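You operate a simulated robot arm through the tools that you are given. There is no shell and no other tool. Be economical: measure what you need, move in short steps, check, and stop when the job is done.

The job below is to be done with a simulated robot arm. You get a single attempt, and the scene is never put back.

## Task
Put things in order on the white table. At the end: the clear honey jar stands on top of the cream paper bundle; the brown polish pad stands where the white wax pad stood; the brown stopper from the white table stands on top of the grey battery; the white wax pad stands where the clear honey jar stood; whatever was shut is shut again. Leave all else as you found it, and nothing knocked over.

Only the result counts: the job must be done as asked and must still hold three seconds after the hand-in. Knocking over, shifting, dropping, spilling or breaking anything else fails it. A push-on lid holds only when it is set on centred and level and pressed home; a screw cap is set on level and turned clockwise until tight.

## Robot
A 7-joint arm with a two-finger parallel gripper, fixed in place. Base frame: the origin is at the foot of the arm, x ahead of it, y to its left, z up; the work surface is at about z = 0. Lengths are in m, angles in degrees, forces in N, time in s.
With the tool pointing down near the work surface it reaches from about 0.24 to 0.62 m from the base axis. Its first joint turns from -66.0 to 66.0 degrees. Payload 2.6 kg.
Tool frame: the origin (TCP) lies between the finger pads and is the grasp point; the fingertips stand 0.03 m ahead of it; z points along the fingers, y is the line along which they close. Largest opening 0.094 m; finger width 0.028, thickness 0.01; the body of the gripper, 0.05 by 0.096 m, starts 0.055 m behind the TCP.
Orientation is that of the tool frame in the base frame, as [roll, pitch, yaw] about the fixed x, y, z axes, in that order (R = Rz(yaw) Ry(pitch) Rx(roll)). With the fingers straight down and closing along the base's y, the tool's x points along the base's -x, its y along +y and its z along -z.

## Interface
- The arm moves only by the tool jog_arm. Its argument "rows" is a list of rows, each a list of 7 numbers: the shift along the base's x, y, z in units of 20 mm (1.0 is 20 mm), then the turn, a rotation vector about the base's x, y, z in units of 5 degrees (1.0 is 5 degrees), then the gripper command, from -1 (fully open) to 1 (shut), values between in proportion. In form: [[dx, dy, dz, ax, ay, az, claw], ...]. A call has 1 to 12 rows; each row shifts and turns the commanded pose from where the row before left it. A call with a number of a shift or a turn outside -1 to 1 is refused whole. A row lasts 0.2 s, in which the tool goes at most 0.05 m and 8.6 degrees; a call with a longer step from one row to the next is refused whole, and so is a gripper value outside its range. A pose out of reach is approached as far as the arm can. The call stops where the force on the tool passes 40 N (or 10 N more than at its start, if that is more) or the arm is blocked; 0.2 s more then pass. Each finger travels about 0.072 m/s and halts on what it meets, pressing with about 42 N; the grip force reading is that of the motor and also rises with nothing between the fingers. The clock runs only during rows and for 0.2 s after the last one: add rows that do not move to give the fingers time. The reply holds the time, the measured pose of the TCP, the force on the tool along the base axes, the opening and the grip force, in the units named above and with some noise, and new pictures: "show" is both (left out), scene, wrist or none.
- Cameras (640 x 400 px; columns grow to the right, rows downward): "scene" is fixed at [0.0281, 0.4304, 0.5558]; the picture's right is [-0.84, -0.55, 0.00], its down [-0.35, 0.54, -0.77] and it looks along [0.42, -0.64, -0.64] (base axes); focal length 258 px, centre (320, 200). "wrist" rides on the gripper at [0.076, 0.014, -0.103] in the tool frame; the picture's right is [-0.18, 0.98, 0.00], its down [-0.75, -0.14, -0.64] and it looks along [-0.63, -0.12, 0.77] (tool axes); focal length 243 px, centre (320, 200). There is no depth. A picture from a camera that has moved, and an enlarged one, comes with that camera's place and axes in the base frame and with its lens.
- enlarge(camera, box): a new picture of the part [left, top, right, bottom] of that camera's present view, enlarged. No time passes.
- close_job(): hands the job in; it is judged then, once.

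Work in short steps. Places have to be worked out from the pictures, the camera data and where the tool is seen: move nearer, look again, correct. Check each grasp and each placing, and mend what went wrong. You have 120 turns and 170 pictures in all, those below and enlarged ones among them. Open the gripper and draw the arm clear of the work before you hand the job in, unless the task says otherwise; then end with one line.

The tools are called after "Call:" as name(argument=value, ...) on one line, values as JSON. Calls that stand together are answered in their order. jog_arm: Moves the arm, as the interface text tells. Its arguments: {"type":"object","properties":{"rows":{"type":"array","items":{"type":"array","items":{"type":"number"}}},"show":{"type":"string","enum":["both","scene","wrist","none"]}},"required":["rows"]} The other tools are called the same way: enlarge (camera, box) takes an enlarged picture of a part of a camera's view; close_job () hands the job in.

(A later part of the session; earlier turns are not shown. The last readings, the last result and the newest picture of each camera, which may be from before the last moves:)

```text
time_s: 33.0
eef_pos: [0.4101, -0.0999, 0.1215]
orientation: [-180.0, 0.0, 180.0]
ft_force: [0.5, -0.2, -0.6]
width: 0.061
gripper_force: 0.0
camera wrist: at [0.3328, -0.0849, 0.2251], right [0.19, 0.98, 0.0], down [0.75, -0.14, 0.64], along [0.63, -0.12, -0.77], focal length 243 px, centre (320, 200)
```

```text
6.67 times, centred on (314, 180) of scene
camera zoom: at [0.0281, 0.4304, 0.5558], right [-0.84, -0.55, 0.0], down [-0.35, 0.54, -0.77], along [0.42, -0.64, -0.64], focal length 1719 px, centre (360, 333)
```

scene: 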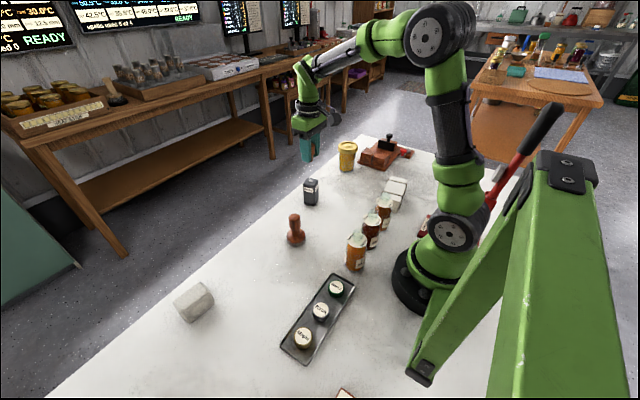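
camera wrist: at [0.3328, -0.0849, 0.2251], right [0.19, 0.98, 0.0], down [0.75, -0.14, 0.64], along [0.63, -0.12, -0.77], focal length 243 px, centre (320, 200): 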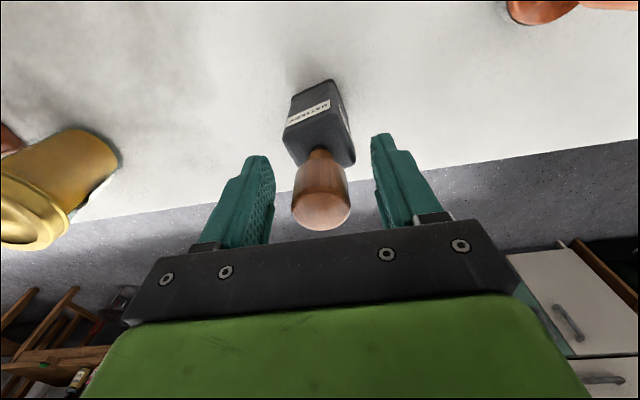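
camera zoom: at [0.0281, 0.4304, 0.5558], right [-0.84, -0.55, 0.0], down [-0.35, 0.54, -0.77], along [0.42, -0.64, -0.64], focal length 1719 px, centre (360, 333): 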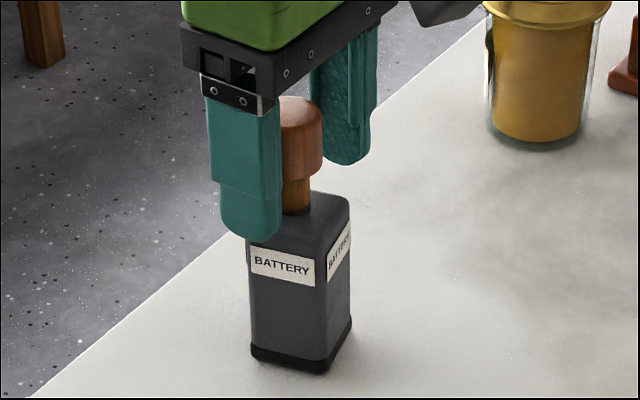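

The stopper stands on the battery. I withdraw straight up, then go look closely at the honey jar's lid and body.

Call:
jog_arm(rows=[[0, 0, 0, 0, 0, 0, -0.6], [0, 0, 1, 0, 0, 0, -0.6], [0, 0, 1, 0, 0, 0, -1], [0, 0, 1, 0, 0, 0, -1], [0, 0, 1, 0, 0, 0, -1], [-1, 0, 1, 0, 0, 0, -1], [-1, -1, 0, 0, 0, 0, -1], [-1, -1, 0, 0, 0, -1, -1], [-1, -1, 0, 0, 0, -1, -1], [0, -1, 0, 0, 0, -1, -1], [0, -1, 0, 0, 0, -1, -1], [0, -1, 0, 0, 0, -1, -1]], show="none")

Call:
jog_arm(rows=[[0.5, 0, -1, 0, 0, -1, -1], [0.5, 0, -1, 0, 0, -1, -1], [0.5, 0, -1, 0, 0, -1, -1], [0, 0, 0, 0, 0, -1, -1], [0, 0, 0, 0, 0, -1, -1]], show="both")

```text
time_s: 35.6
eef_pos: [0.3303, -0.22, 0.2222]
orientation: [-179.9, 0.1, 154.9]
ft_force: [-0.3, -0.1, 0.5]
width: 0.094
gripper_force: 0.1
```

```text
time_s: 36.8
eef_pos: [0.3599, -0.2189, 0.162]
orientation: [-179.9, 0.2, 129.8]
ft_force: [-0.3, 0.5, -0.3]
width: 0.0939
gripper_force: 0.1
camera wrist: at [0.3222, -0.1507, 0.2655], right [0.87, 0.49, 0.0], down [0.37, -0.67, 0.64], along [0.31, -0.56, -0.77], focal length 243 px, centre (320, 200)
```

scene: 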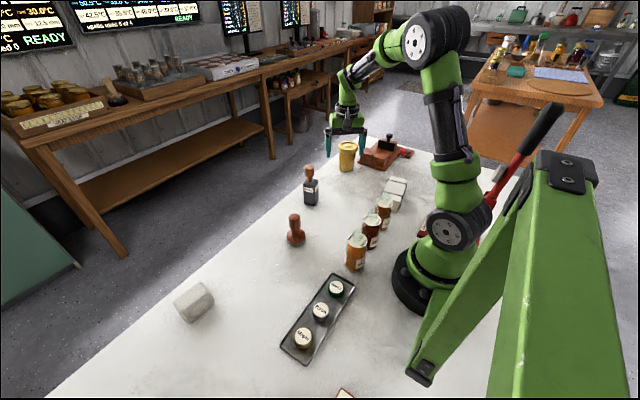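
wrist: 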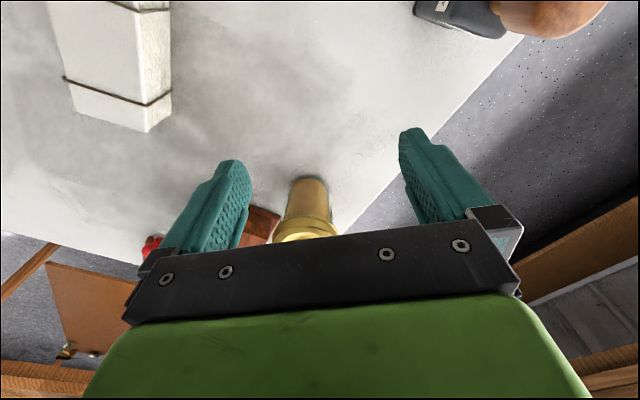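

Call:
enlarge(camera="wrist", box=[260, 160, 356, 240])

Call:
enlarge(camera="scene", box=[328, 130, 376, 180])

Call:
enlarge(camera="scene", box=[290, 155, 338, 210])

```text
5.00 times, centred on (308, 200) of wrist
camera zoom: at [0.3222, -0.1507, 0.2655], right [0.87, 0.49, 0.0], down [0.37, -0.67, 0.64], along [0.31, -0.56, -0.77], focal length 1213 px, centre (380, 200)
```

zoom: 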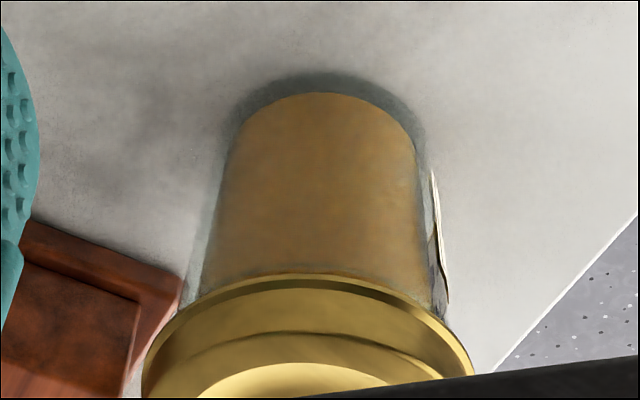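

```text
8.00 times, centred on (352, 155) of scene
camera zoom: at [0.0281, 0.4304, 0.5558], right [-0.84, -0.55, 0.0], down [-0.35, 0.54, -0.77], along [0.42, -0.64, -0.64], focal length 2063 px, centre (64, 560)
```

zoom: 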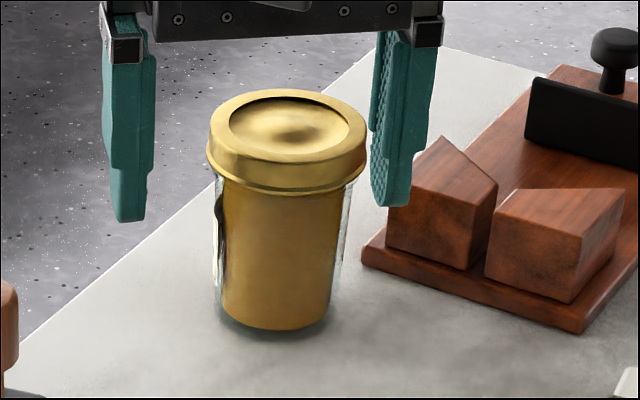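

```text
7.27 times, centred on (314, 182) of scene
camera zoom: at [0.0281, 0.4304, 0.5558], right [-0.84, -0.55, 0.0], down [-0.35, 0.54, -0.77], along [0.42, -0.64, -0.64], focal length 1875 px, centre (364, 327)
```

zoom: 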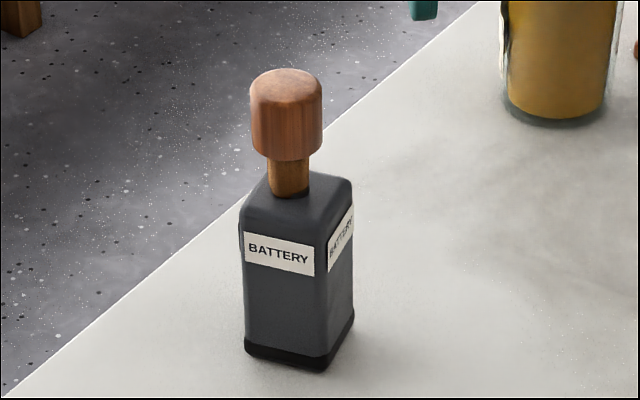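

The lid overhangs the glass, so a vertical grip would pinch only the lid. I'll use a tilted grip (about 55°, pointing to azimuth 240°) on the glass below it, and first test that this orientation is reachable over the bundle.

Call:
jog_arm(rows=[[0, 0, 1, 0, 0, -1, -1], [0, 0, 1, 0, 0, -1, -1], [0, 0, 1, 0, 0, -1, -1], [0, 0, 1, 0, 0, -1, -1], [0, 0, 1, 0, 0, -1, -1], [0, 0, 0, 0, 0, -1, -1], [0, 0, 0, 0, 0, -1, -1], [-0.5, 0, 0, 0, 0, -1, -1], [-0.5, 0, 0, 0, 0, -1, -1], [-0.5, 0, 0, 0, 0, -1, -1], [-0.5, 0, 0, 0, 0, -1, -1], [0, 0, 0, 0, 0, -1, -1]], show="none")

Call:
jog_arm(rows=[[0, 0, 0, 0, 0, -1, -1], [0, 0, 0, 0, 0, -1, -1], [0, 0, 0, -0.866, 0.5, 0, -1], [0, 0, 0, -0.866, 0.5, 0, -1], [0, 0, 0, -0.866, 0.5, 0, -1], [0, 0, 0, -0.866, 0.5, 0, -1], [0, 0, 0, -0.866, 0.5, 0, -1], [0, 0, 0, -0.866, 0.5, 0, -1], [0, 0, 0, -0.866, 0.5, 0, -1], [0, 0, 0, -0.866, 0.5, 0, -1], [0, 0, 0, -0.866, 0.5, 0, -1], [0, 0, 0, 0, 0, 0, -1]], show="scene")

```text
time_s: 39.4
eef_pos: [0.3195, -0.2198, 0.2625]
orientation: [-179.9, 0.2, 69.9]
ft_force: [-0.4, -0.9, 1.0]
width: 0.094
gripper_force: 0.1
```

```text
time_s: 42.0
eef_pos: [0.3206, -0.22, 0.2626]
orientation: [180.0, 45.2, 59.8]
ft_force: [0.1, 0.2, 0.7]
width: 0.094
gripper_force: 0.0
```

scene: 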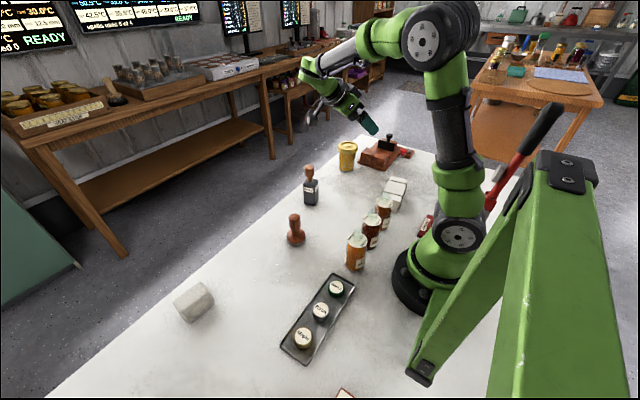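

Tilt works. Add 10° more and test reach over the bundle at a safe height.

Call:
jog_arm(rows=[[0, 0, 0, -0.866, 0.5, 0, -1], [0, 0, 0, -0.866, 0.5, 0, -1], [-1, -0.4, 0, 0, 0, 0, -1], [-1, -0.4, 0, 0, 0, 0, -1], [-1, -0.4, 0, 0, 0, 0, -1], [-1, -0.4, 0, 0, 0, 0, -1], [-1, -0.4, -0.6, 0, 0, 0, -1], [-1, -0.4, -0.6, 0, 0, 0, -1], [-0.5, 0, -0.6, 0, 0, 0, -1], [0, 0, -0.6, 0, 0, 0, -1], [0, 0, -0.6, 0, 0, 0, -1], [0, 0, 0, 0, 0, 0, -1]], show="both")

```text
time_s: 44.6
eef_pos: [0.1903, -0.268, 0.2022]
orientation: [-180.0, 55.2, 59.8]
ft_force: [-0.3, -0.2, -0.3]
width: 0.094
gripper_force: 0.0
camera wrist: at [0.2651, -0.1635, 0.1993], right [0.8, -0.59, 0.15], down [-0.07, 0.15, 0.99], along [-0.6, -0.8, 0.08], focal length 243 px, centre (320, 200)
```

scene: 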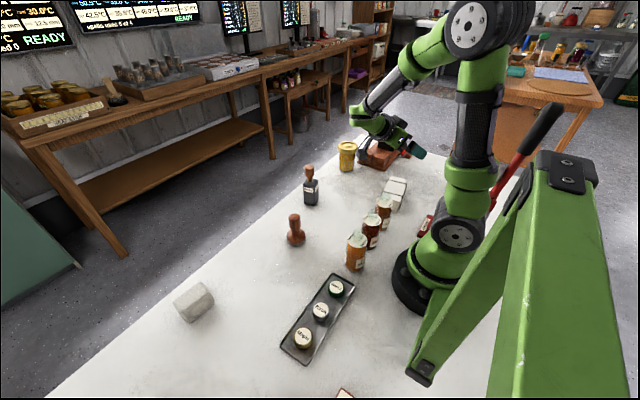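
wrist: 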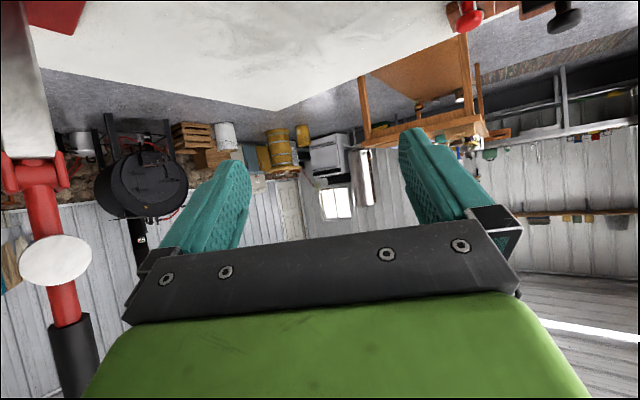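

Call:
jog_arm(rows=[[0, 0, -1, 0, 0, 0, -1], [0, 0, -1, 0, 0, 0, -1], [0, 0, -1, 0, 0, 0, -1], [0, 0, -1, 0, 0, 0, -1], [0, 0, -1, 0, 0, 0, -1], [0, 0, 0, 0, 0, 0, -1]], show="both")

Call:
enlarge(camera="scene", box=[330, 120, 458, 230])

```text
time_s: 46.0
eef_pos: [0.1902, -0.2677, 0.102]
orientation: [180.0, 55.1, 60.0]
ft_force: [0.4, -0.2, 0.0]
width: 0.0938
gripper_force: 0.2
camera wrist: at [0.2656, -0.1641, 0.0989], right [0.8, -0.59, 0.15], down [-0.07, 0.15, 0.99], along [-0.6, -0.8, 0.08], focal length 243 px, centre (320, 200)
```

scene: 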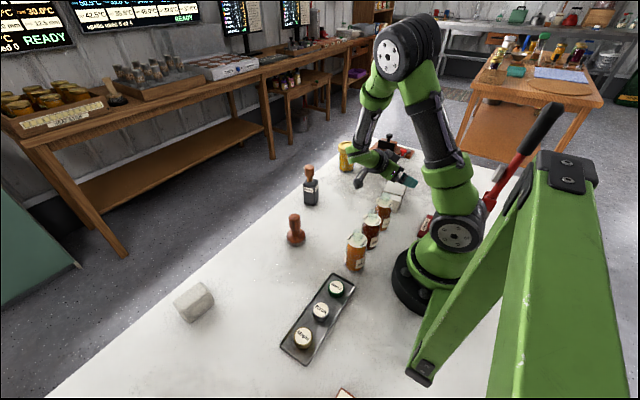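
wrist: 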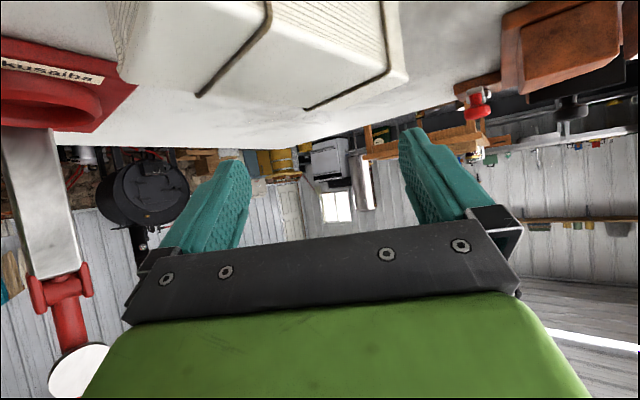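

```text
3.64 times, centred on (394, 175) of scene
camera zoom: at [0.0281, 0.4304, 0.5558], right [-0.84, -0.55, 0.0], down [-0.35, 0.54, -0.77], along [0.42, -0.64, -0.64], focal length 938 px, centre (51, 291)
```

zoom: 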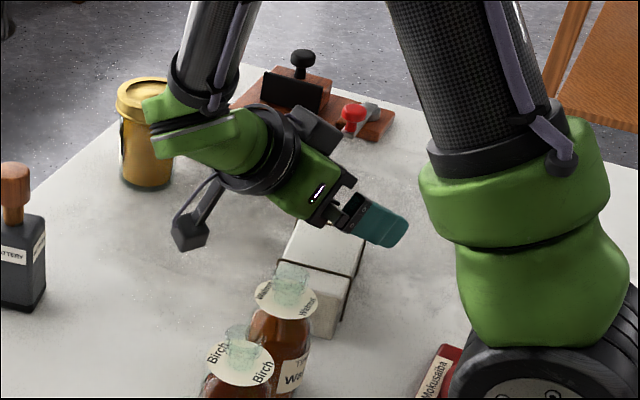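

The pose is reachable. The wrist-camera bracket hangs low, so I'll use a 50° tilt. I refine the jar to about (0.4075,-0.336) and move to a pre-grasp pose 12 cm back along the tool axis.

Call:
jog_arm(rows=[[0.3, 0, 1, 0.866, -0.5, 0, -1], [0.4, 0, 1, 0, 0, 0, -1], [0.5, 0, 1, 0, 0, 0, -1], [1, 0, 1, 0, 0, 0, -1], [1, 0, 1, 0, 0, 0, -1], [1, 0, 1, 0, 0, 0, -1], [1, 0.2, 0, 0, 0, 0, -1], [1, 0.2, 0, 0, 0, 0, -1], [1, 0.2, 0, 0, 0, 0, -1], [1, 0.2, 0, 0, 0, 0, -1], [1, 0.2, 0, 0, 0, 0, -1], [1, 0.3, 0, 0, 0, 0, -1]], show="none")

Call:
jog_arm(rows=[[1, 0, 0, 0, 0, 0, -1], [1, 0, 0, 0, 0, 0, -1], [1, 0, -0.5, 0, 0, 0, -1], [0.4, 0, -1, 0, 0, 0, -1], [0, 0, -1, 0, 0, 0, -1], [0, 0, -1, 0, 0, 0, -1], [0, 0, -1, 0, 0, 0, -1], [0, 0, 0, 0, 0, 0, -1]], show="both")

```text
time_s: 48.6
eef_pos: [0.3947, -0.2415, 0.2221]
orientation: [-180.0, 50.2, 59.9]
ft_force: [0.1, -0.9, -0.4]
width: 0.0938
gripper_force: 0.0
```

```text
time_s: 50.4
eef_pos: [0.4614, -0.2413, 0.1313]
orientation: [-180.0, 50.1, 59.9]
ft_force: [-0.4, -0.4, -0.4]
width: 0.0937
gripper_force: 0.1
camera wrist: at [0.5374, -0.1376, 0.1393], right [0.79, -0.6, 0.14], down [-0.12, 0.08, 0.99], along [-0.6, -0.8, -0.01], focal length 243 px, centre (320, 200)
```

scene: 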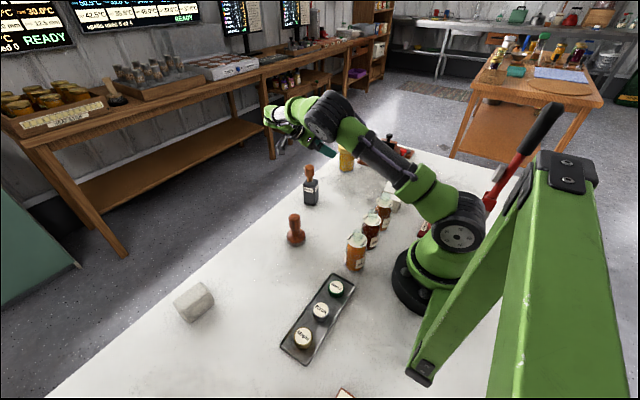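
wrist: 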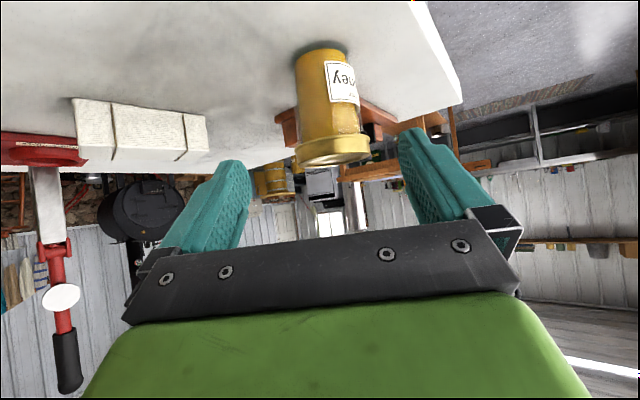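

Call:
enlarge(camera="wrist", box=[256, 20, 416, 180])

```text
2.50 times, centred on (336, 100) of wrist
camera zoom: at [0.5374, -0.1376, 0.1393], right [0.79, -0.6, 0.14], down [-0.12, 0.08, 0.99], along [-0.6, -0.8, -0.01], focal length 606 px, centre (280, 450)
```

zoom: 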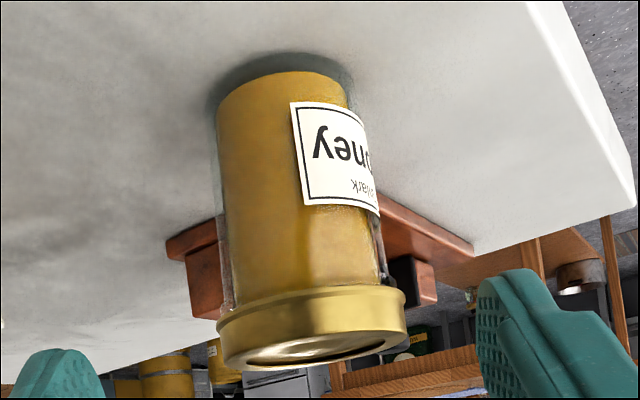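

Jar is about 6 mm to the tool's lateral side and about 0.11 m ahead. I shift and approach 60% of the way along the tool axis, then check.

Call:
jog_arm(rows=[[0.26, -0.15, 0, 0, 0, 0, -1], [-0.47, -0.81, -0.86, 0, 0, 0, -1], [-0.47, -0.81, -0.86, 0, 0, 0, -1], [-0.47, -0.81, -0.86, 0, 0, 0, -1], [0, 0, 0, 0, 0, 0, -1]], show="both")

Call:
enlarge(camera="scene", box=[300, 120, 396, 200])

```text
time_s: 51.6
eef_pos: [0.4402, -0.2947, 0.0813]
orientation: [-179.9, 50.2, 59.9]
ft_force: [0.8, -0.1, -0.2]
width: 0.0939
gripper_force: 0.0
camera wrist: at [0.5153, -0.1901, 0.0888], right [0.79, -0.6, 0.14], down [-0.12, 0.08, 0.99], along [-0.6, -0.8, -0.01], focal length 243 px, centre (320, 200)
```

scene: 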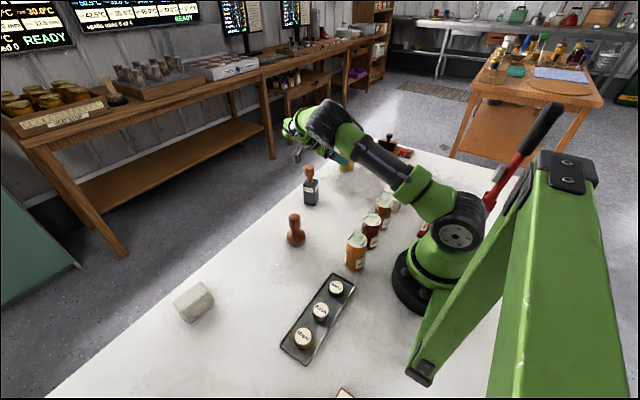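
wrist: 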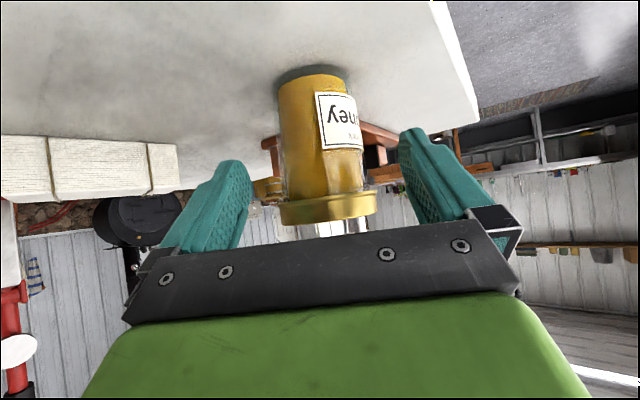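

```text
5.00 times, centred on (348, 160) of scene
camera zoom: at [0.0281, 0.4304, 0.5558], right [-0.84, -0.55, 0.0], down [-0.35, 0.54, -0.77], along [0.42, -0.64, -0.64], focal length 1289 px, centre (180, 400)
```

zoom: 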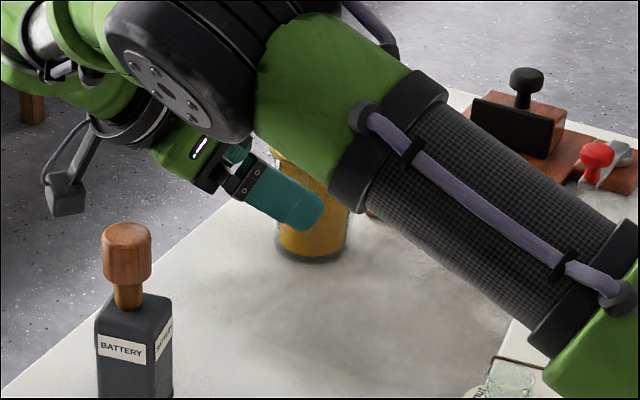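

Lateral alignment good now; jar axis about 0.049 m ahead horizontally. I advance the remaining 31 mm horizontally and 36 mm down.

Call:
jog_arm(rows=[[-0.26, -0.45, -0.6, 0, 0, 0, -1], [-0.26, -0.45, -0.6, 0, 0, 0, -1], [-0.26, -0.45, -0.6, 0, 0, 0, -1], [0, 0, 0, 0, 0, 0, -1]], show="wrist")

Call:
enlarge(camera="scene", box=[310, 130, 374, 190])

```text
time_s: 52.6
eef_pos: [0.4237, -0.3208, 0.0439]
orientation: [180.0, 50.1, 59.9]
ft_force: [-0.1, -0.1, -0.2]
width: 0.0939
gripper_force: 0.0
camera wrist: at [0.4995, -0.218, 0.052], right [0.79, -0.6, 0.14], down [-0.12, 0.08, 0.99], along [-0.6, -0.8, -0.01], focal length 243 px, centre (320, 200)
```

wrist: 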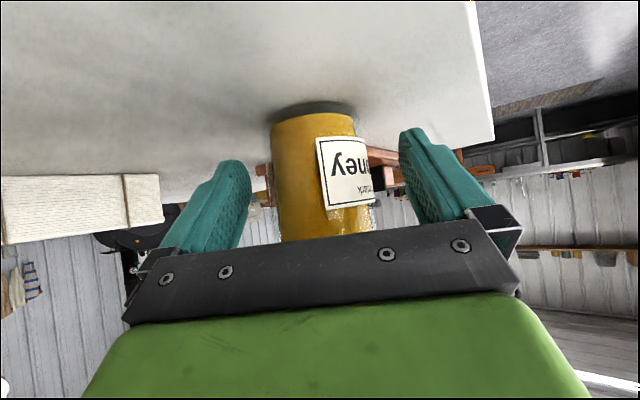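

```text
6.67 times, centred on (342, 160) of scene
camera zoom: at [0.0281, 0.4304, 0.5558], right [-0.84, -0.55, 0.0], down [-0.35, 0.54, -0.77], along [0.42, -0.64, -0.64], focal length 1719 px, centre (173, 467)
```

zoom: 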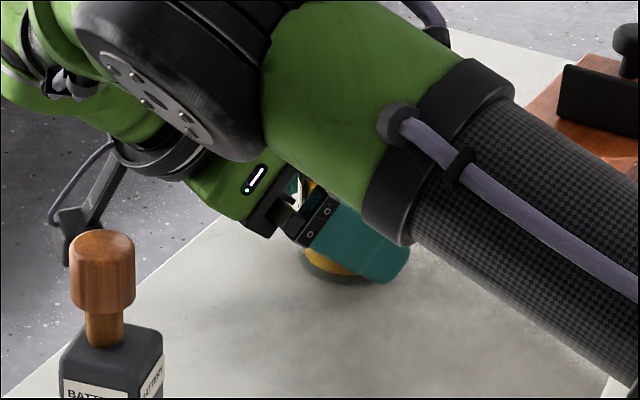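

No contact and the fingers straddle the glass. Close.

Call:
jog_arm(rows=[[0, 0, 0, 0, 0, 0, -0.2], [0, 0, 0, 0, 0, 0, 0.1], [0, 0, 0, 0, 0, 0, 1], [0, 0, 0, 0, 0, 0, 1], [0, 0, 0, 0, 0, 0, 1]], show="wrist")

```text
time_s: 53.8
eef_pos: [0.4235, -0.3209, 0.0442]
orientation: [-179.9, 50.1, 59.9]
ft_force: [-0.8, -0.1, 0.6]
width: 0.0614
gripper_force: 42.5
camera wrist: at [0.4995, -0.2178, 0.052], right [0.79, -0.6, 0.14], down [-0.12, 0.08, 0.99], along [-0.6, -0.8, -0.01], focal length 243 px, centre (320, 200)
```

wrist: 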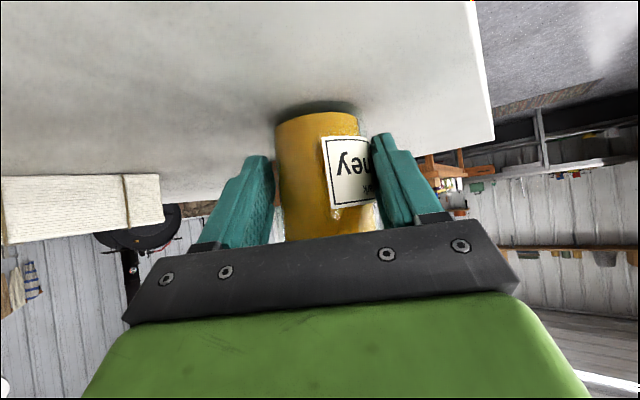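

Gripped on the glass (width 0.061). I note the jar's original spot as about (0.412,-0.340) and lift gently.

Call:
jog_arm(rows=[[0, 0, 0.2, 0, 0, 0, 1], [0, 0, 0.4, 0, 0, 0, 1], [0, 0, 0.6, 0, 0, 0, 1], [0, 0, 0, 0, 0, 0, 1]], show="both")

Call:
enlarge(camera="scene", box=[310, 120, 390, 190])

```text
time_s: 54.8
eef_pos: [0.423, -0.3201, 0.0691]
orientation: [-179.9, 50.1, 59.9]
ft_force: [-0.2, 0.0, -3.2]
width: 0.0615
gripper_force: 41.7
camera wrist: at [0.4988, -0.2171, 0.077], right [0.79, -0.6, 0.14], down [-0.12, 0.08, 0.99], along [-0.6, -0.8, -0.01], focal length 243 px, centre (320, 200)
```

scene: 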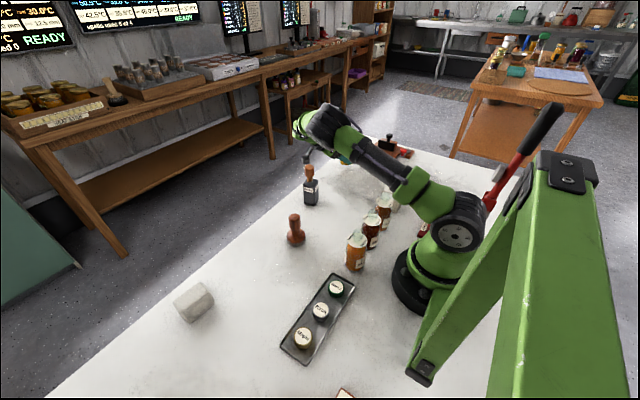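
wrist: 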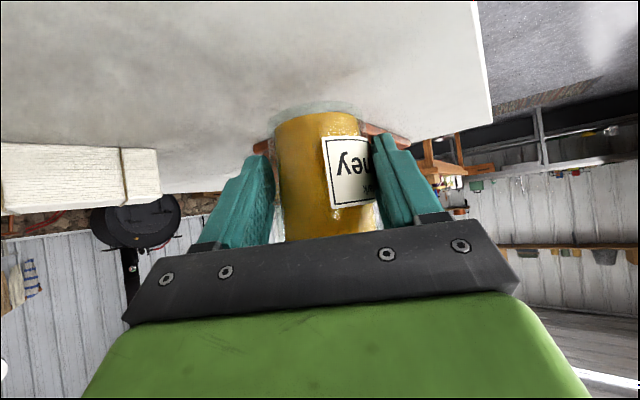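

```text
5.71 times, centred on (350, 155) of scene
camera zoom: at [0.0281, 0.4304, 0.5558], right [-0.84, -0.55, 0.0], down [-0.35, 0.54, -0.77], along [0.42, -0.64, -0.64], focal length 1474 px, centre (149, 457)
```

zoom: 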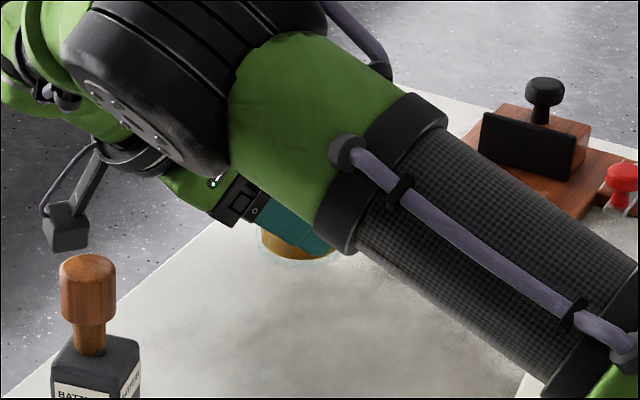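

Jar is held upright, no slip. Raise and carry over the bundle at a safe height.

Call:
jog_arm(rows=[[0, 0, 1, 0, 0, 0, 1], [0, 0, 1, 0, 0, 0, 1], [0, 0, 1, 0, 0, 0, 1], [0, 0, 1, 0, 0, 0, 1], [0, 0, 1, 0, 0, 0, 1], [0, 0, 1, 0, 0, 0, 1], [-0.8, 0.25, 0, 0, 0, 0, 1], [-0.8, 0.25, 0, 0, 0, 0, 1], [-0.8, 0.25, 0, 0, 0, 0, 1], [-0.8, 0.25, 0, 0, 0, 0, 1], [-0.8, 0.25, 0, 0, 0, 0, 1], [-0.8, 0.25, 0, 0, 0, 0, 1]], show="none")

Call:
jog_arm(rows=[[-0.8, 0.25, 0, 0, 0, 0, 1], [-0.8, 0.25, 0, 0, 0, 0, 1], [-0.8, 0.25, 0, 0, 0, 0, 1], [-0.8, 0.25, 0, 0, 0, 0, 1], [-0.8, 0.25, 0, 0, 0, 0, 1], [-0.8, 0.25, 0, 0, 0, 0, 1], [-0.8, 0.25, 0, 0, 0, 0, 1], [-0.65, 0.25, 0, 0, 0, 0, 1], [0, 0, 0, 0, 0, 0, 1], [0, 0, 0, 0, 0, 0, 1]], show="both")

```text
time_s: 57.4
eef_pos: [0.3281, -0.29, 0.1875]
orientation: [-179.8, 50.1, 59.9]
ft_force: [-0.4, -0.1, -5.3]
width: 0.0614
gripper_force: 42.0
```

```text
time_s: 59.6
eef_pos: [0.2036, -0.2508, 0.1872]
orientation: [-179.9, 50.0, 60.0]
ft_force: [0.0, -0.5, -4.5]
width: 0.0614
gripper_force: 42.0
camera wrist: at [0.2792, -0.1474, 0.1955], right [0.79, -0.6, 0.14], down [-0.12, 0.08, 0.99], along [-0.6, -0.8, -0.01], focal length 243 px, centre (320, 200)
```

scene: 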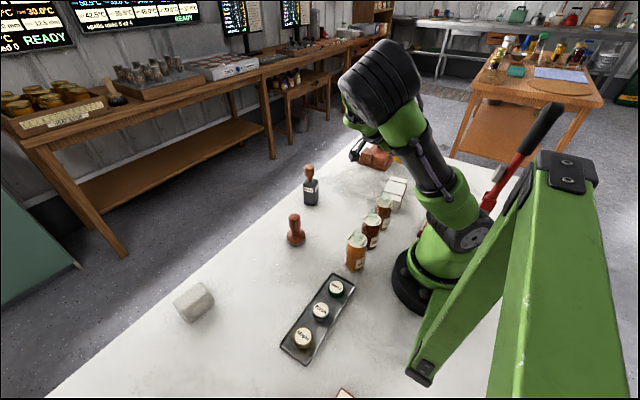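
wrist: 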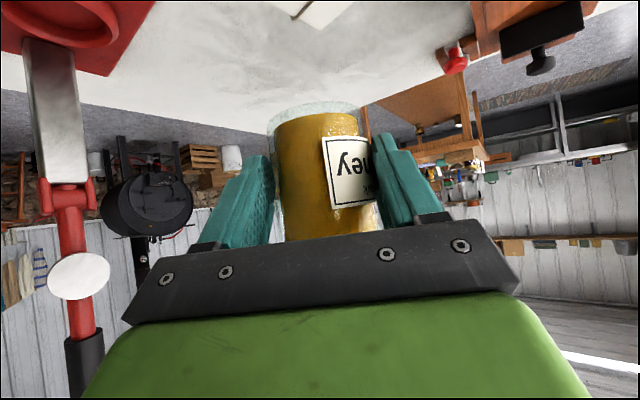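

Call:
jog_arm(rows=[[0, 0, -1, 0, 0, 0, 1], [0, 0, -1, 0, 0, 0, 1], [0, 0, -1, 0, 0, 0, 1], [0, 0, -0.7, 0, 0, 0, 1], [0, 0, 0, 0, 0, 0, 1]], show="both")

Call:
enlarge(camera="scene", box=[350, 130, 430, 230])

Call:
enlarge(camera="wrist", box=[180, 0, 460, 180])

```text
time_s: 60.8
eef_pos: [0.2012, -0.2499, 0.1138]
orientation: [-179.9, 50.0, 59.9]
ft_force: [0.4, 0.3, -4.4]
width: 0.0613
gripper_force: 42.3
camera wrist: at [0.2779, -0.1464, 0.1224], right [0.79, -0.6, 0.14], down [-0.12, 0.08, 0.99], along [-0.6, -0.8, -0.01], focal length 243 px, centre (320, 200)
```

scene: 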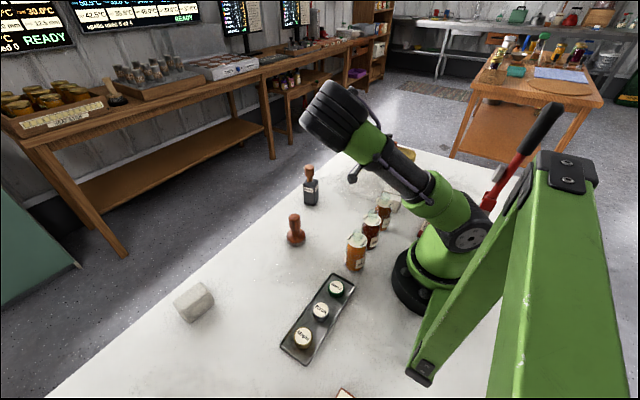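
wrist: 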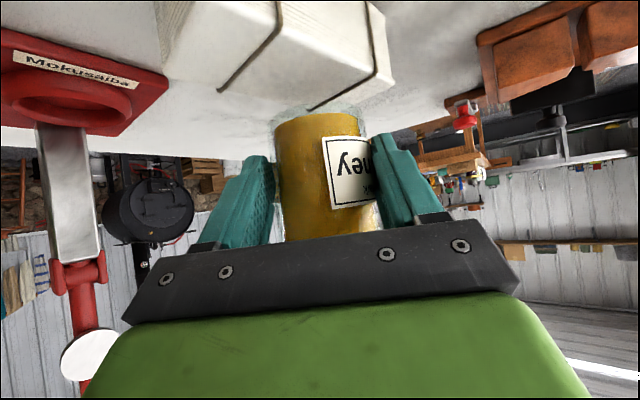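

```text
4.00 times, centred on (390, 180) of scene
camera zoom: at [0.0281, 0.4304, 0.5558], right [-0.84, -0.55, 0.0], down [-0.35, 0.54, -0.77], along [0.42, -0.64, -0.64], focal length 1032 px, centre (40, 280)
```

zoom: 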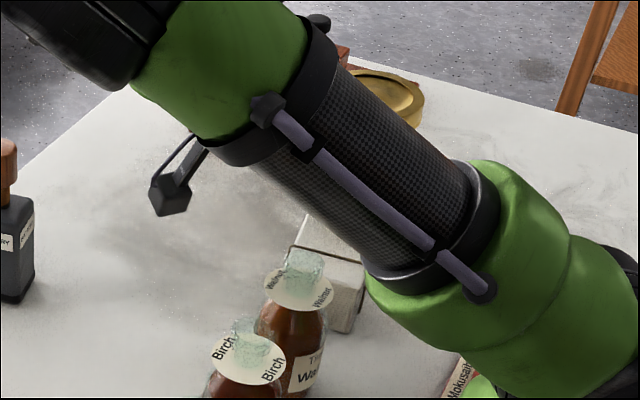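

```text
2.22 times, centred on (320, 90) of wrist
camera zoom: at [0.2779, -0.1464, 0.1224], right [0.79, -0.6, 0.14], down [-0.12, 0.08, 0.99], along [-0.6, -0.8, -0.01], focal length 539 px, centre (320, 444)
```

zoom: 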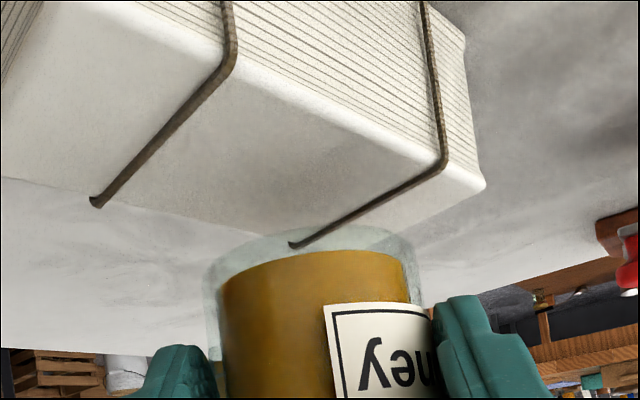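

Bundle's top seems to be at about z=0.047, with the middle between the strings at about (0.187,-0.264); jar axis is at about (0.189,-0.273). I shift +8 mm in y and lower a bit.

Call:
jog_arm(rows=[[-0.1, 0.4, 0, 0, 0, 0, 1], [0, 0, -0.5, 0, 0, 0, 1], [0, 0, 0, 0, 0, 0, 1]], show="none")

Call:
enlarge(camera="wrist", box=[180, 0, 460, 180])

```text
time_s: 61.6
eef_pos: [0.2006, -0.2423, 0.1038]
orientation: [180.0, 50.2, 59.9]
ft_force: [-0.7, 0.2, -3.9]
width: 0.0613
gripper_force: 42.3
```

```text
2.22 times, centred on (320, 90) of wrist
camera zoom: at [0.2761, -0.1383, 0.1122], right [0.79, -0.6, 0.14], down [-0.12, 0.08, 0.99], along [-0.6, -0.8, -0.01], focal length 539 px, centre (320, 444)
```

zoom: 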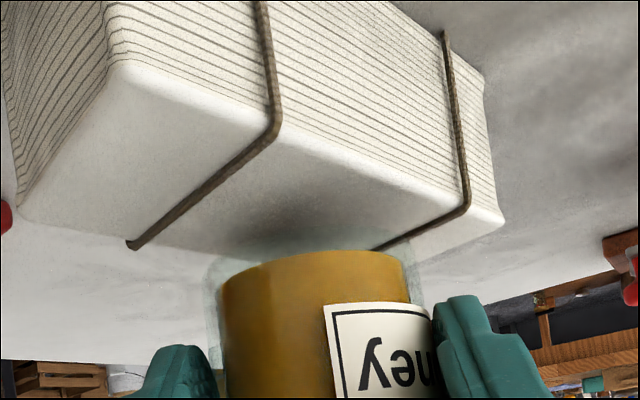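

Call:
jog_arm(rows=[[0.1, 0.2, -0.3, 0, 0, 0, 1], [0, 0, 0, 0, 0, 0, 1]], show="none")

Call:
enlarge(camera="wrist", box=[180, 0, 460, 180])

Call:
enlarge(camera="scene", box=[350, 130, 430, 230])

```text
time_s: 62.2
eef_pos: [0.2022, -0.2376, 0.0986]
orientation: [-179.9, 50.1, 59.9]
ft_force: [-0.4, 0.3, -4.2]
width: 0.0613
gripper_force: 42.1
```

```text
2.22 times, centred on (320, 90) of wrist
camera zoom: at [0.2784, -0.1342, 0.106], right [0.79, -0.6, 0.14], down [-0.12, 0.08, 0.99], along [-0.6, -0.8, -0.01], focal length 539 px, centre (320, 444)
```

zoom: 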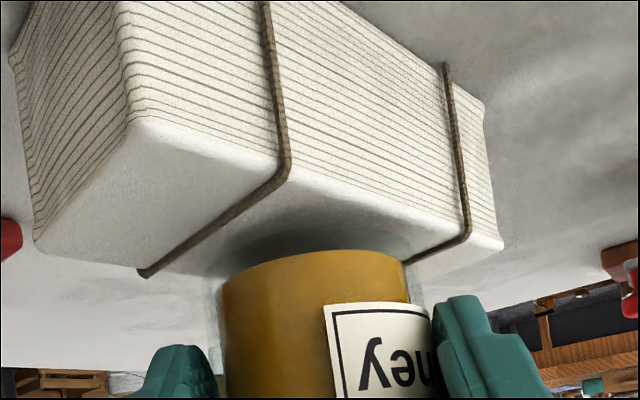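

```text
4.00 times, centred on (390, 180) of scene
camera zoom: at [0.0281, 0.4304, 0.5558], right [-0.84, -0.55, 0.0], down [-0.35, 0.54, -0.77], along [0.42, -0.64, -0.64], focal length 1032 px, centre (40, 280)
```

zoom: 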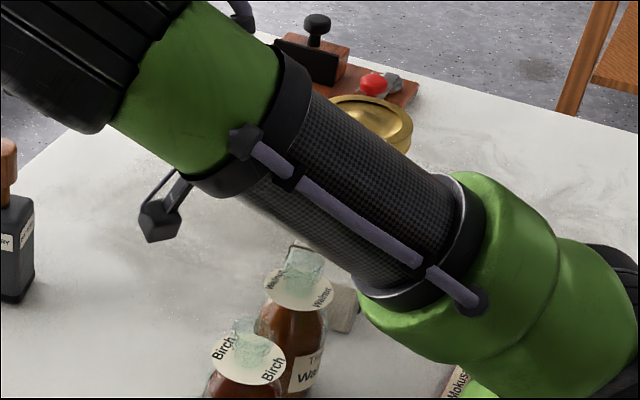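

Footprint is now centred between the strings and across the bundle. Lower gently to contact.

Call:
jog_arm(rows=[[0, 0, -0.1, 0, 0, 0, 1], [0, 0, -0.1, 0, 0, 0, 1], [0, 0, 0, 0, 0, 0, 1]], show="none")

Call:
jog_arm(rows=[[0, 0, -0.08, 0, 0, 0, 1], [0, 0, 0, 0, 0, 0, 1]], show="none")

Call:
enlarge(camera="wrist", box=[180, 0, 460, 180])

```text
time_s: 63.0
eef_pos: [0.203, -0.2395, 0.0944]
orientation: [-179.8, 50.1, 59.8]
ft_force: [-0.5, 0.4, -5.4]
width: 0.0615
gripper_force: 41.8
```

```text
time_s: 63.6
eef_pos: [0.2025, -0.239, 0.0935]
orientation: [179.9, 50.2, 59.8]
ft_force: [-1.3, 4.3, 22.6]
width: 0.0616
gripper_force: 42.1
```

```text
2.22 times, centred on (320, 90) of wrist
camera zoom: at [0.2791, -0.135, 0.1013], right [0.79, -0.6, 0.14], down [-0.12, 0.08, 0.99], along [-0.6, -0.8, -0.01], focal length 539 px, centre (320, 444)
```

zoom: 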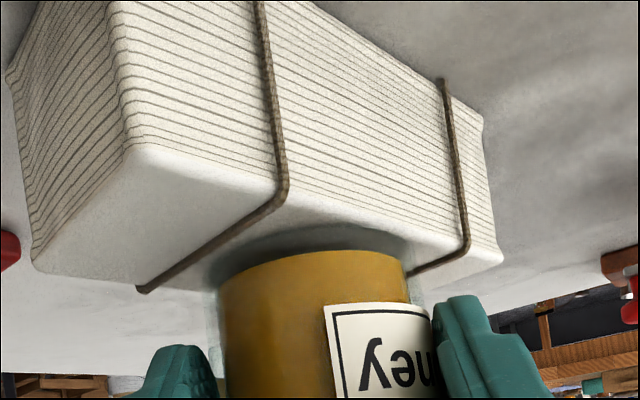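

Contact with bundle top at about 0.049. The jar is about 3.5 mm too close to one string, so I lift 3 mm, shift +y 3.5 mm, and set down again.

Call:
jog_arm(rows=[[0, 0, 0.2, 0, 0, 0, 1], [-0.03, 0.175, 0, 0, 0, 0, 1], [0, 0, -0.1, 0, 0, 0, 1], [0, 0, 0, 0, 0, 0, 1]], show="none")

Call:
enlarge(camera="wrist", box=[180, 0, 460, 180])

```text
time_s: 64.6
eef_pos: [0.2015, -0.2352, 0.0941]
orientation: [-179.9, 50.1, 59.9]
ft_force: [0.3, 0.3, -4.3]
width: 0.0614
gripper_force: 42.2
```

```text
2.22 times, centred on (320, 90) of wrist
camera zoom: at [0.2769, -0.131, 0.1019], right [0.79, -0.6, 0.14], down [-0.12, 0.08, 0.99], along [-0.6, -0.8, -0.01], focal length 539 px, centre (320, 444)
```

zoom: 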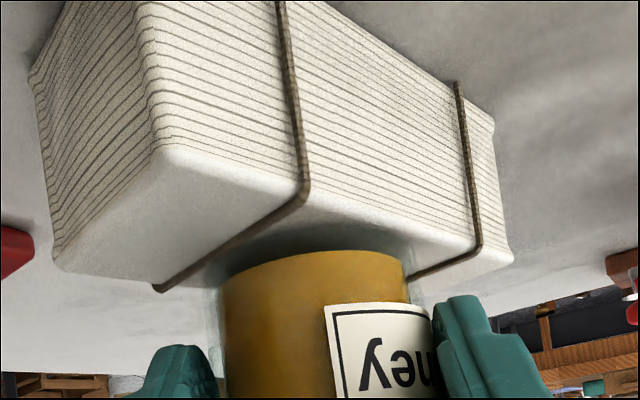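

Well centred now. Lower to contact and release.

Call:
jog_arm(rows=[[0, 0, -0.05, 0, 0, 0, 1], [0, 0, 0, 0, 0, 0, 1]], show="none")

```text
time_s: 65.2
eef_pos: [0.201, -0.2344, 0.0941]
orientation: [-179.9, 50.2, 59.9]
ft_force: [-0.5, -0.3, -1.8]
width: 0.0614
gripper_force: 41.9
```

Call:
jog_arm(rows=[[0, 0, -0.03, 0, 0, 0, 1], [0, 0, 0, 0, 0, 0, 1]], show="none")

```text
time_s: 65.8
eef_pos: [0.2014, -0.236, 0.0943]
orientation: [179.8, 50.1, 59.8]
ft_force: [-0.6, 4.1, 10.0]
width: 0.0613
gripper_force: 41.9
```

Contact at 10 N. Open slowly, then check before retreating.

Call:
jog_arm(rows=[[0, 0, 0, 0, 0, 0, -0.35], [0, 0, 0, 0, 0, 0, -0.5], [0, 0, 0, 0, 0, 0, -0.7], [0, 0, 0, 0, 0, 0, -1], [0, 0, 0, 0, 0, 0, -1]], show="wrist")

```text
time_s: 67.0
eef_pos: [0.2008, -0.2341, 0.0936]
orientation: [-180.0, 50.1, 59.9]
ft_force: [0.2, 0.5, 0.5]
width: 0.0941
gripper_force: 0.1
camera wrist: at [0.277, -0.131, 0.1012], right [0.79, -0.6, 0.14], down [-0.12, 0.08, 0.99], along [-0.6, -0.8, -0.01], focal length 243 px, centre (320, 200)
```

wrist: 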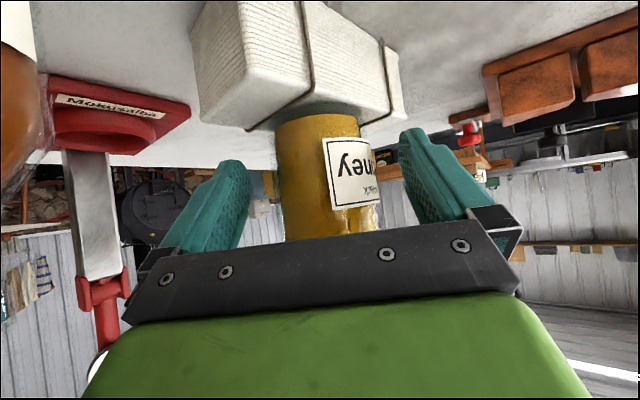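

The jar stands on the bundle. Retreat backwards along the tool axis.

Call:
jog_arm(rows=[[0.4, 0.68, 0.67, 0, 0, 0, -1], [0.46, 0.8, 0.77, 0, 0, 0, -1], [0.46, 0.8, 0.77, 0, 0, 0, -1], [0.46, 0.8, 0.77, 0, 0, 0, -1], [0.6, 0.5, 1, 0, 0, 0, -1], [0.6, 0, 1, 0.866, -0.5, 0, -1], [0, 0, 1, 0.866, -0.5, 0, -1], [0, 0, 0, 0.866, -0.5, 0, -1]], show="both")

Call:
enlarge(camera="scene", box=[340, 130, 450, 230])

```text
time_s: 68.8
eef_pos: [0.261, -0.1631, 0.2146]
orientation: [-179.9, 34.9, 59.9]
ft_force: [-0.3, 0.5, 0.9]
width: 0.0937
gripper_force: 0.0
camera wrist: at [0.3342, -0.0645, 0.2542], right [0.77, -0.62, 0.1], down [-0.25, -0.14, 0.96], along [-0.58, -0.77, -0.27], focal length 243 px, centre (320, 200)
```

scene: 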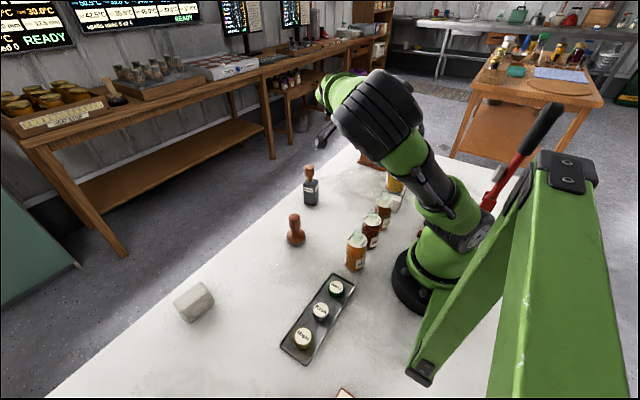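
wrist: 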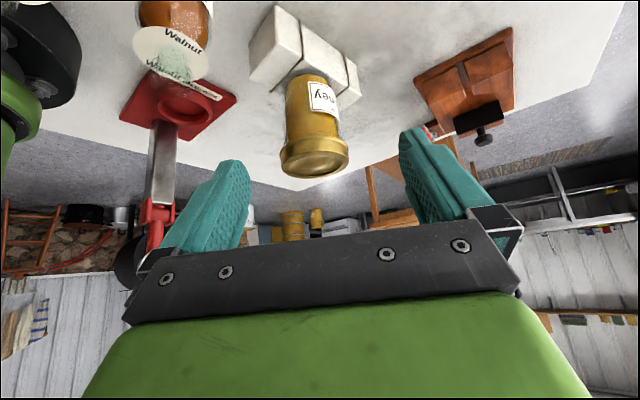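

```text
4.00 times, centred on (395, 180) of scene
camera zoom: at [0.0281, 0.4304, 0.5558], right [-0.84, -0.55, 0.0], down [-0.35, 0.54, -0.77], along [0.42, -0.64, -0.64], focal length 1032 px, centre (20, 280)
```

zoom: 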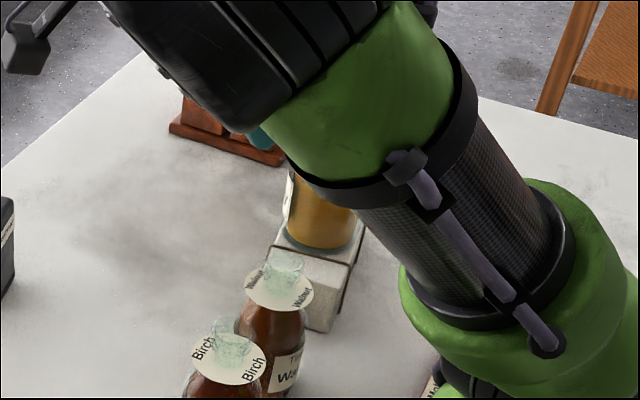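

Jar is steady on the bundle. I untilt the tool and turn it back for the wax pad, moving high toward +y.

Call:
jog_arm(rows=[[0.2, 0.3, 1, 0.866, -0.5, 0, -1], [0.2, 0.3, 1, 0.866, -0.5, 0, -1], [0.2, 0.3, 1, 0.866, -0.5, 0, -1], [0.2, 0.3, 1, 0.866, -0.5, 0, -1], [0.2, 0.5, 1, 0.866, -0.5, 0, -1], [0.2, 0.5, 0, 0.866, -0.5, 0, -1], [0.2, 0.5, 0, 0.866, -0.5, 0, -1], [0.2, 0.5, 0, 0, 0, 1, -1], [0.2, 0.5, 0, 0, 0, 1, -1], [0, 0.5, 0, 0, 0, 1, -1], [0, 0.5, 0, 0, 0, 1, -1], [0, 0.5, 0, 0, 0, 1, -1]], show="none")

Call:
jog_arm(rows=[[0, 1, 0, 0, 0, 1, -1], [0, 1, 0, 0, 0, 1, -1], [0, 1, 0, 0, 0, 1, -1], [0, 1, 0, 0, 0, 1, -1], [0, 1, 0, 0, 0, 1, -1], [0, 1, 0, 0, 0, 1, -1], [0, 1, 0, 0, 0, 1, -1], [0, 1, 0, 0, 0, 1, -1], [0, 1, 0, 0, 0, 1, -1], [0, 1, 0, 0, 0, 1, -1], [0, 0.5, 0, 0, 0, 1, -1], [0, 0, 0, 0, 0, 1, -1]], show="none")

Call:
jog_arm(rows=[[0, 0, 0, 0, 0, 1, -1], [0, 0, 0, 0, 0, 1, -1], [0, 0, 0, 0, 0, 1, -1], [0, 0, 0, 0, 0, 1, -1], [0, 0, 0, 0, 0, 1, -1], [0, 0, 0, 0, 0, 1, -1], [0, 0, -1, 0, 0, 1, -1], [0, 0, -1, 0, 0, 1, -1], [0, 0, -1, 0, 0, 1, -1], [0, 0, 0, 0, 0, 0, -1]], show="both")

```text
time_s: 71.4
eef_pos: [0.2979, -0.0583, 0.3138]
orientation: [-180.0, 0.1, 85.0]
ft_force: [-0.5, -0.4, 0.2]
width: 0.0938
gripper_force: 0.2
```

```text
time_s: 74.0
eef_pos: [0.3596, 0.0775, 0.3006]
orientation: [-179.9, 0.1, 145.0]
ft_force: [-0.1, -0.3, 0.0]
width: 0.0941
gripper_force: 0.0
out of reach, approached as far as the arm can: row 5, 6, 7, 8, 9, 10, 11
```

```text
time_s: 76.2
eef_pos: [0.3593, 0.0793, 0.2419]
orientation: [-179.9, 0.1, -170.0]
ft_force: [-0.8, -0.5, -0.2]
width: 0.0941
gripper_force: 0.1
camera wrist: at [0.2809, 0.0807, 0.3441], right [0.01, 1.0, 0.0], down [0.77, -0.01, 0.64], along [0.64, -0.01, -0.77], focal length 243 px, centre (320, 200)
```

scene: 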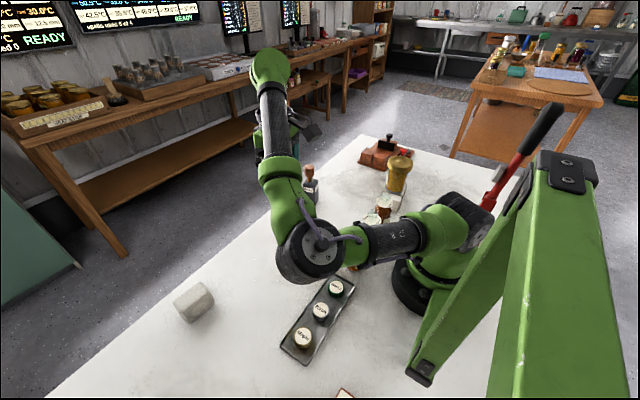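
wrist: 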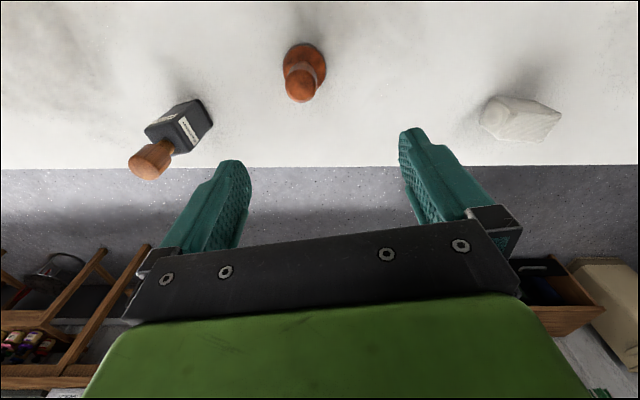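

The arm's elbow has swung sideways into an awkward configuration and limits reach. I return toward the starting pose high up to let it unwind.

Call:
jog_arm(rows=[[0, 0, 1, 0, 0, 0, -1], [0, 0, 1, 0, 0, 0, -1], [0, 0, 1, 0, 0, 0, -1], [0, 0, 1, 0, 0, 0, -1], [0, 0, 1, 0, 0, 0, -1], [0, 0, 1, 0, 0, 0, -1], [0, -1, 0, 0, 0, -1, -1], [0, -1, 0, 0, 0, -1, -1], [0, -1, 0, 0, 0, 0, -1], [0, -0.8, 0, 0, 0, 0, -1], [0, 0, 0, 0, 0, 0, -1]], show="scene")

```text
time_s: 78.6
eef_pos: [0.3625, 0.0017, 0.3631]
orientation: [-179.8, 0.0, 179.8]
ft_force: [-0.2, 0.1, -0.6]
width: 0.094
gripper_force: 0.1
out of reach, approached as far as the arm can: row 5
```

scene: 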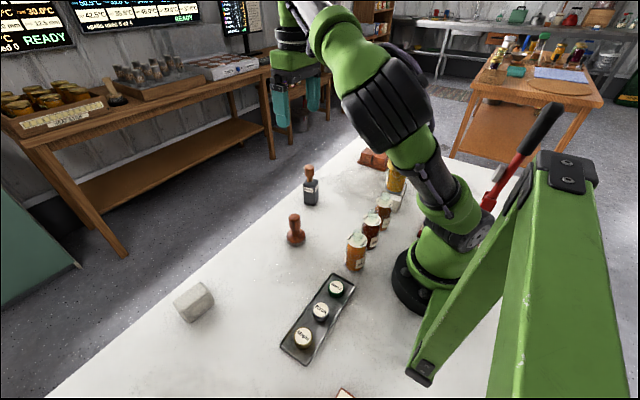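

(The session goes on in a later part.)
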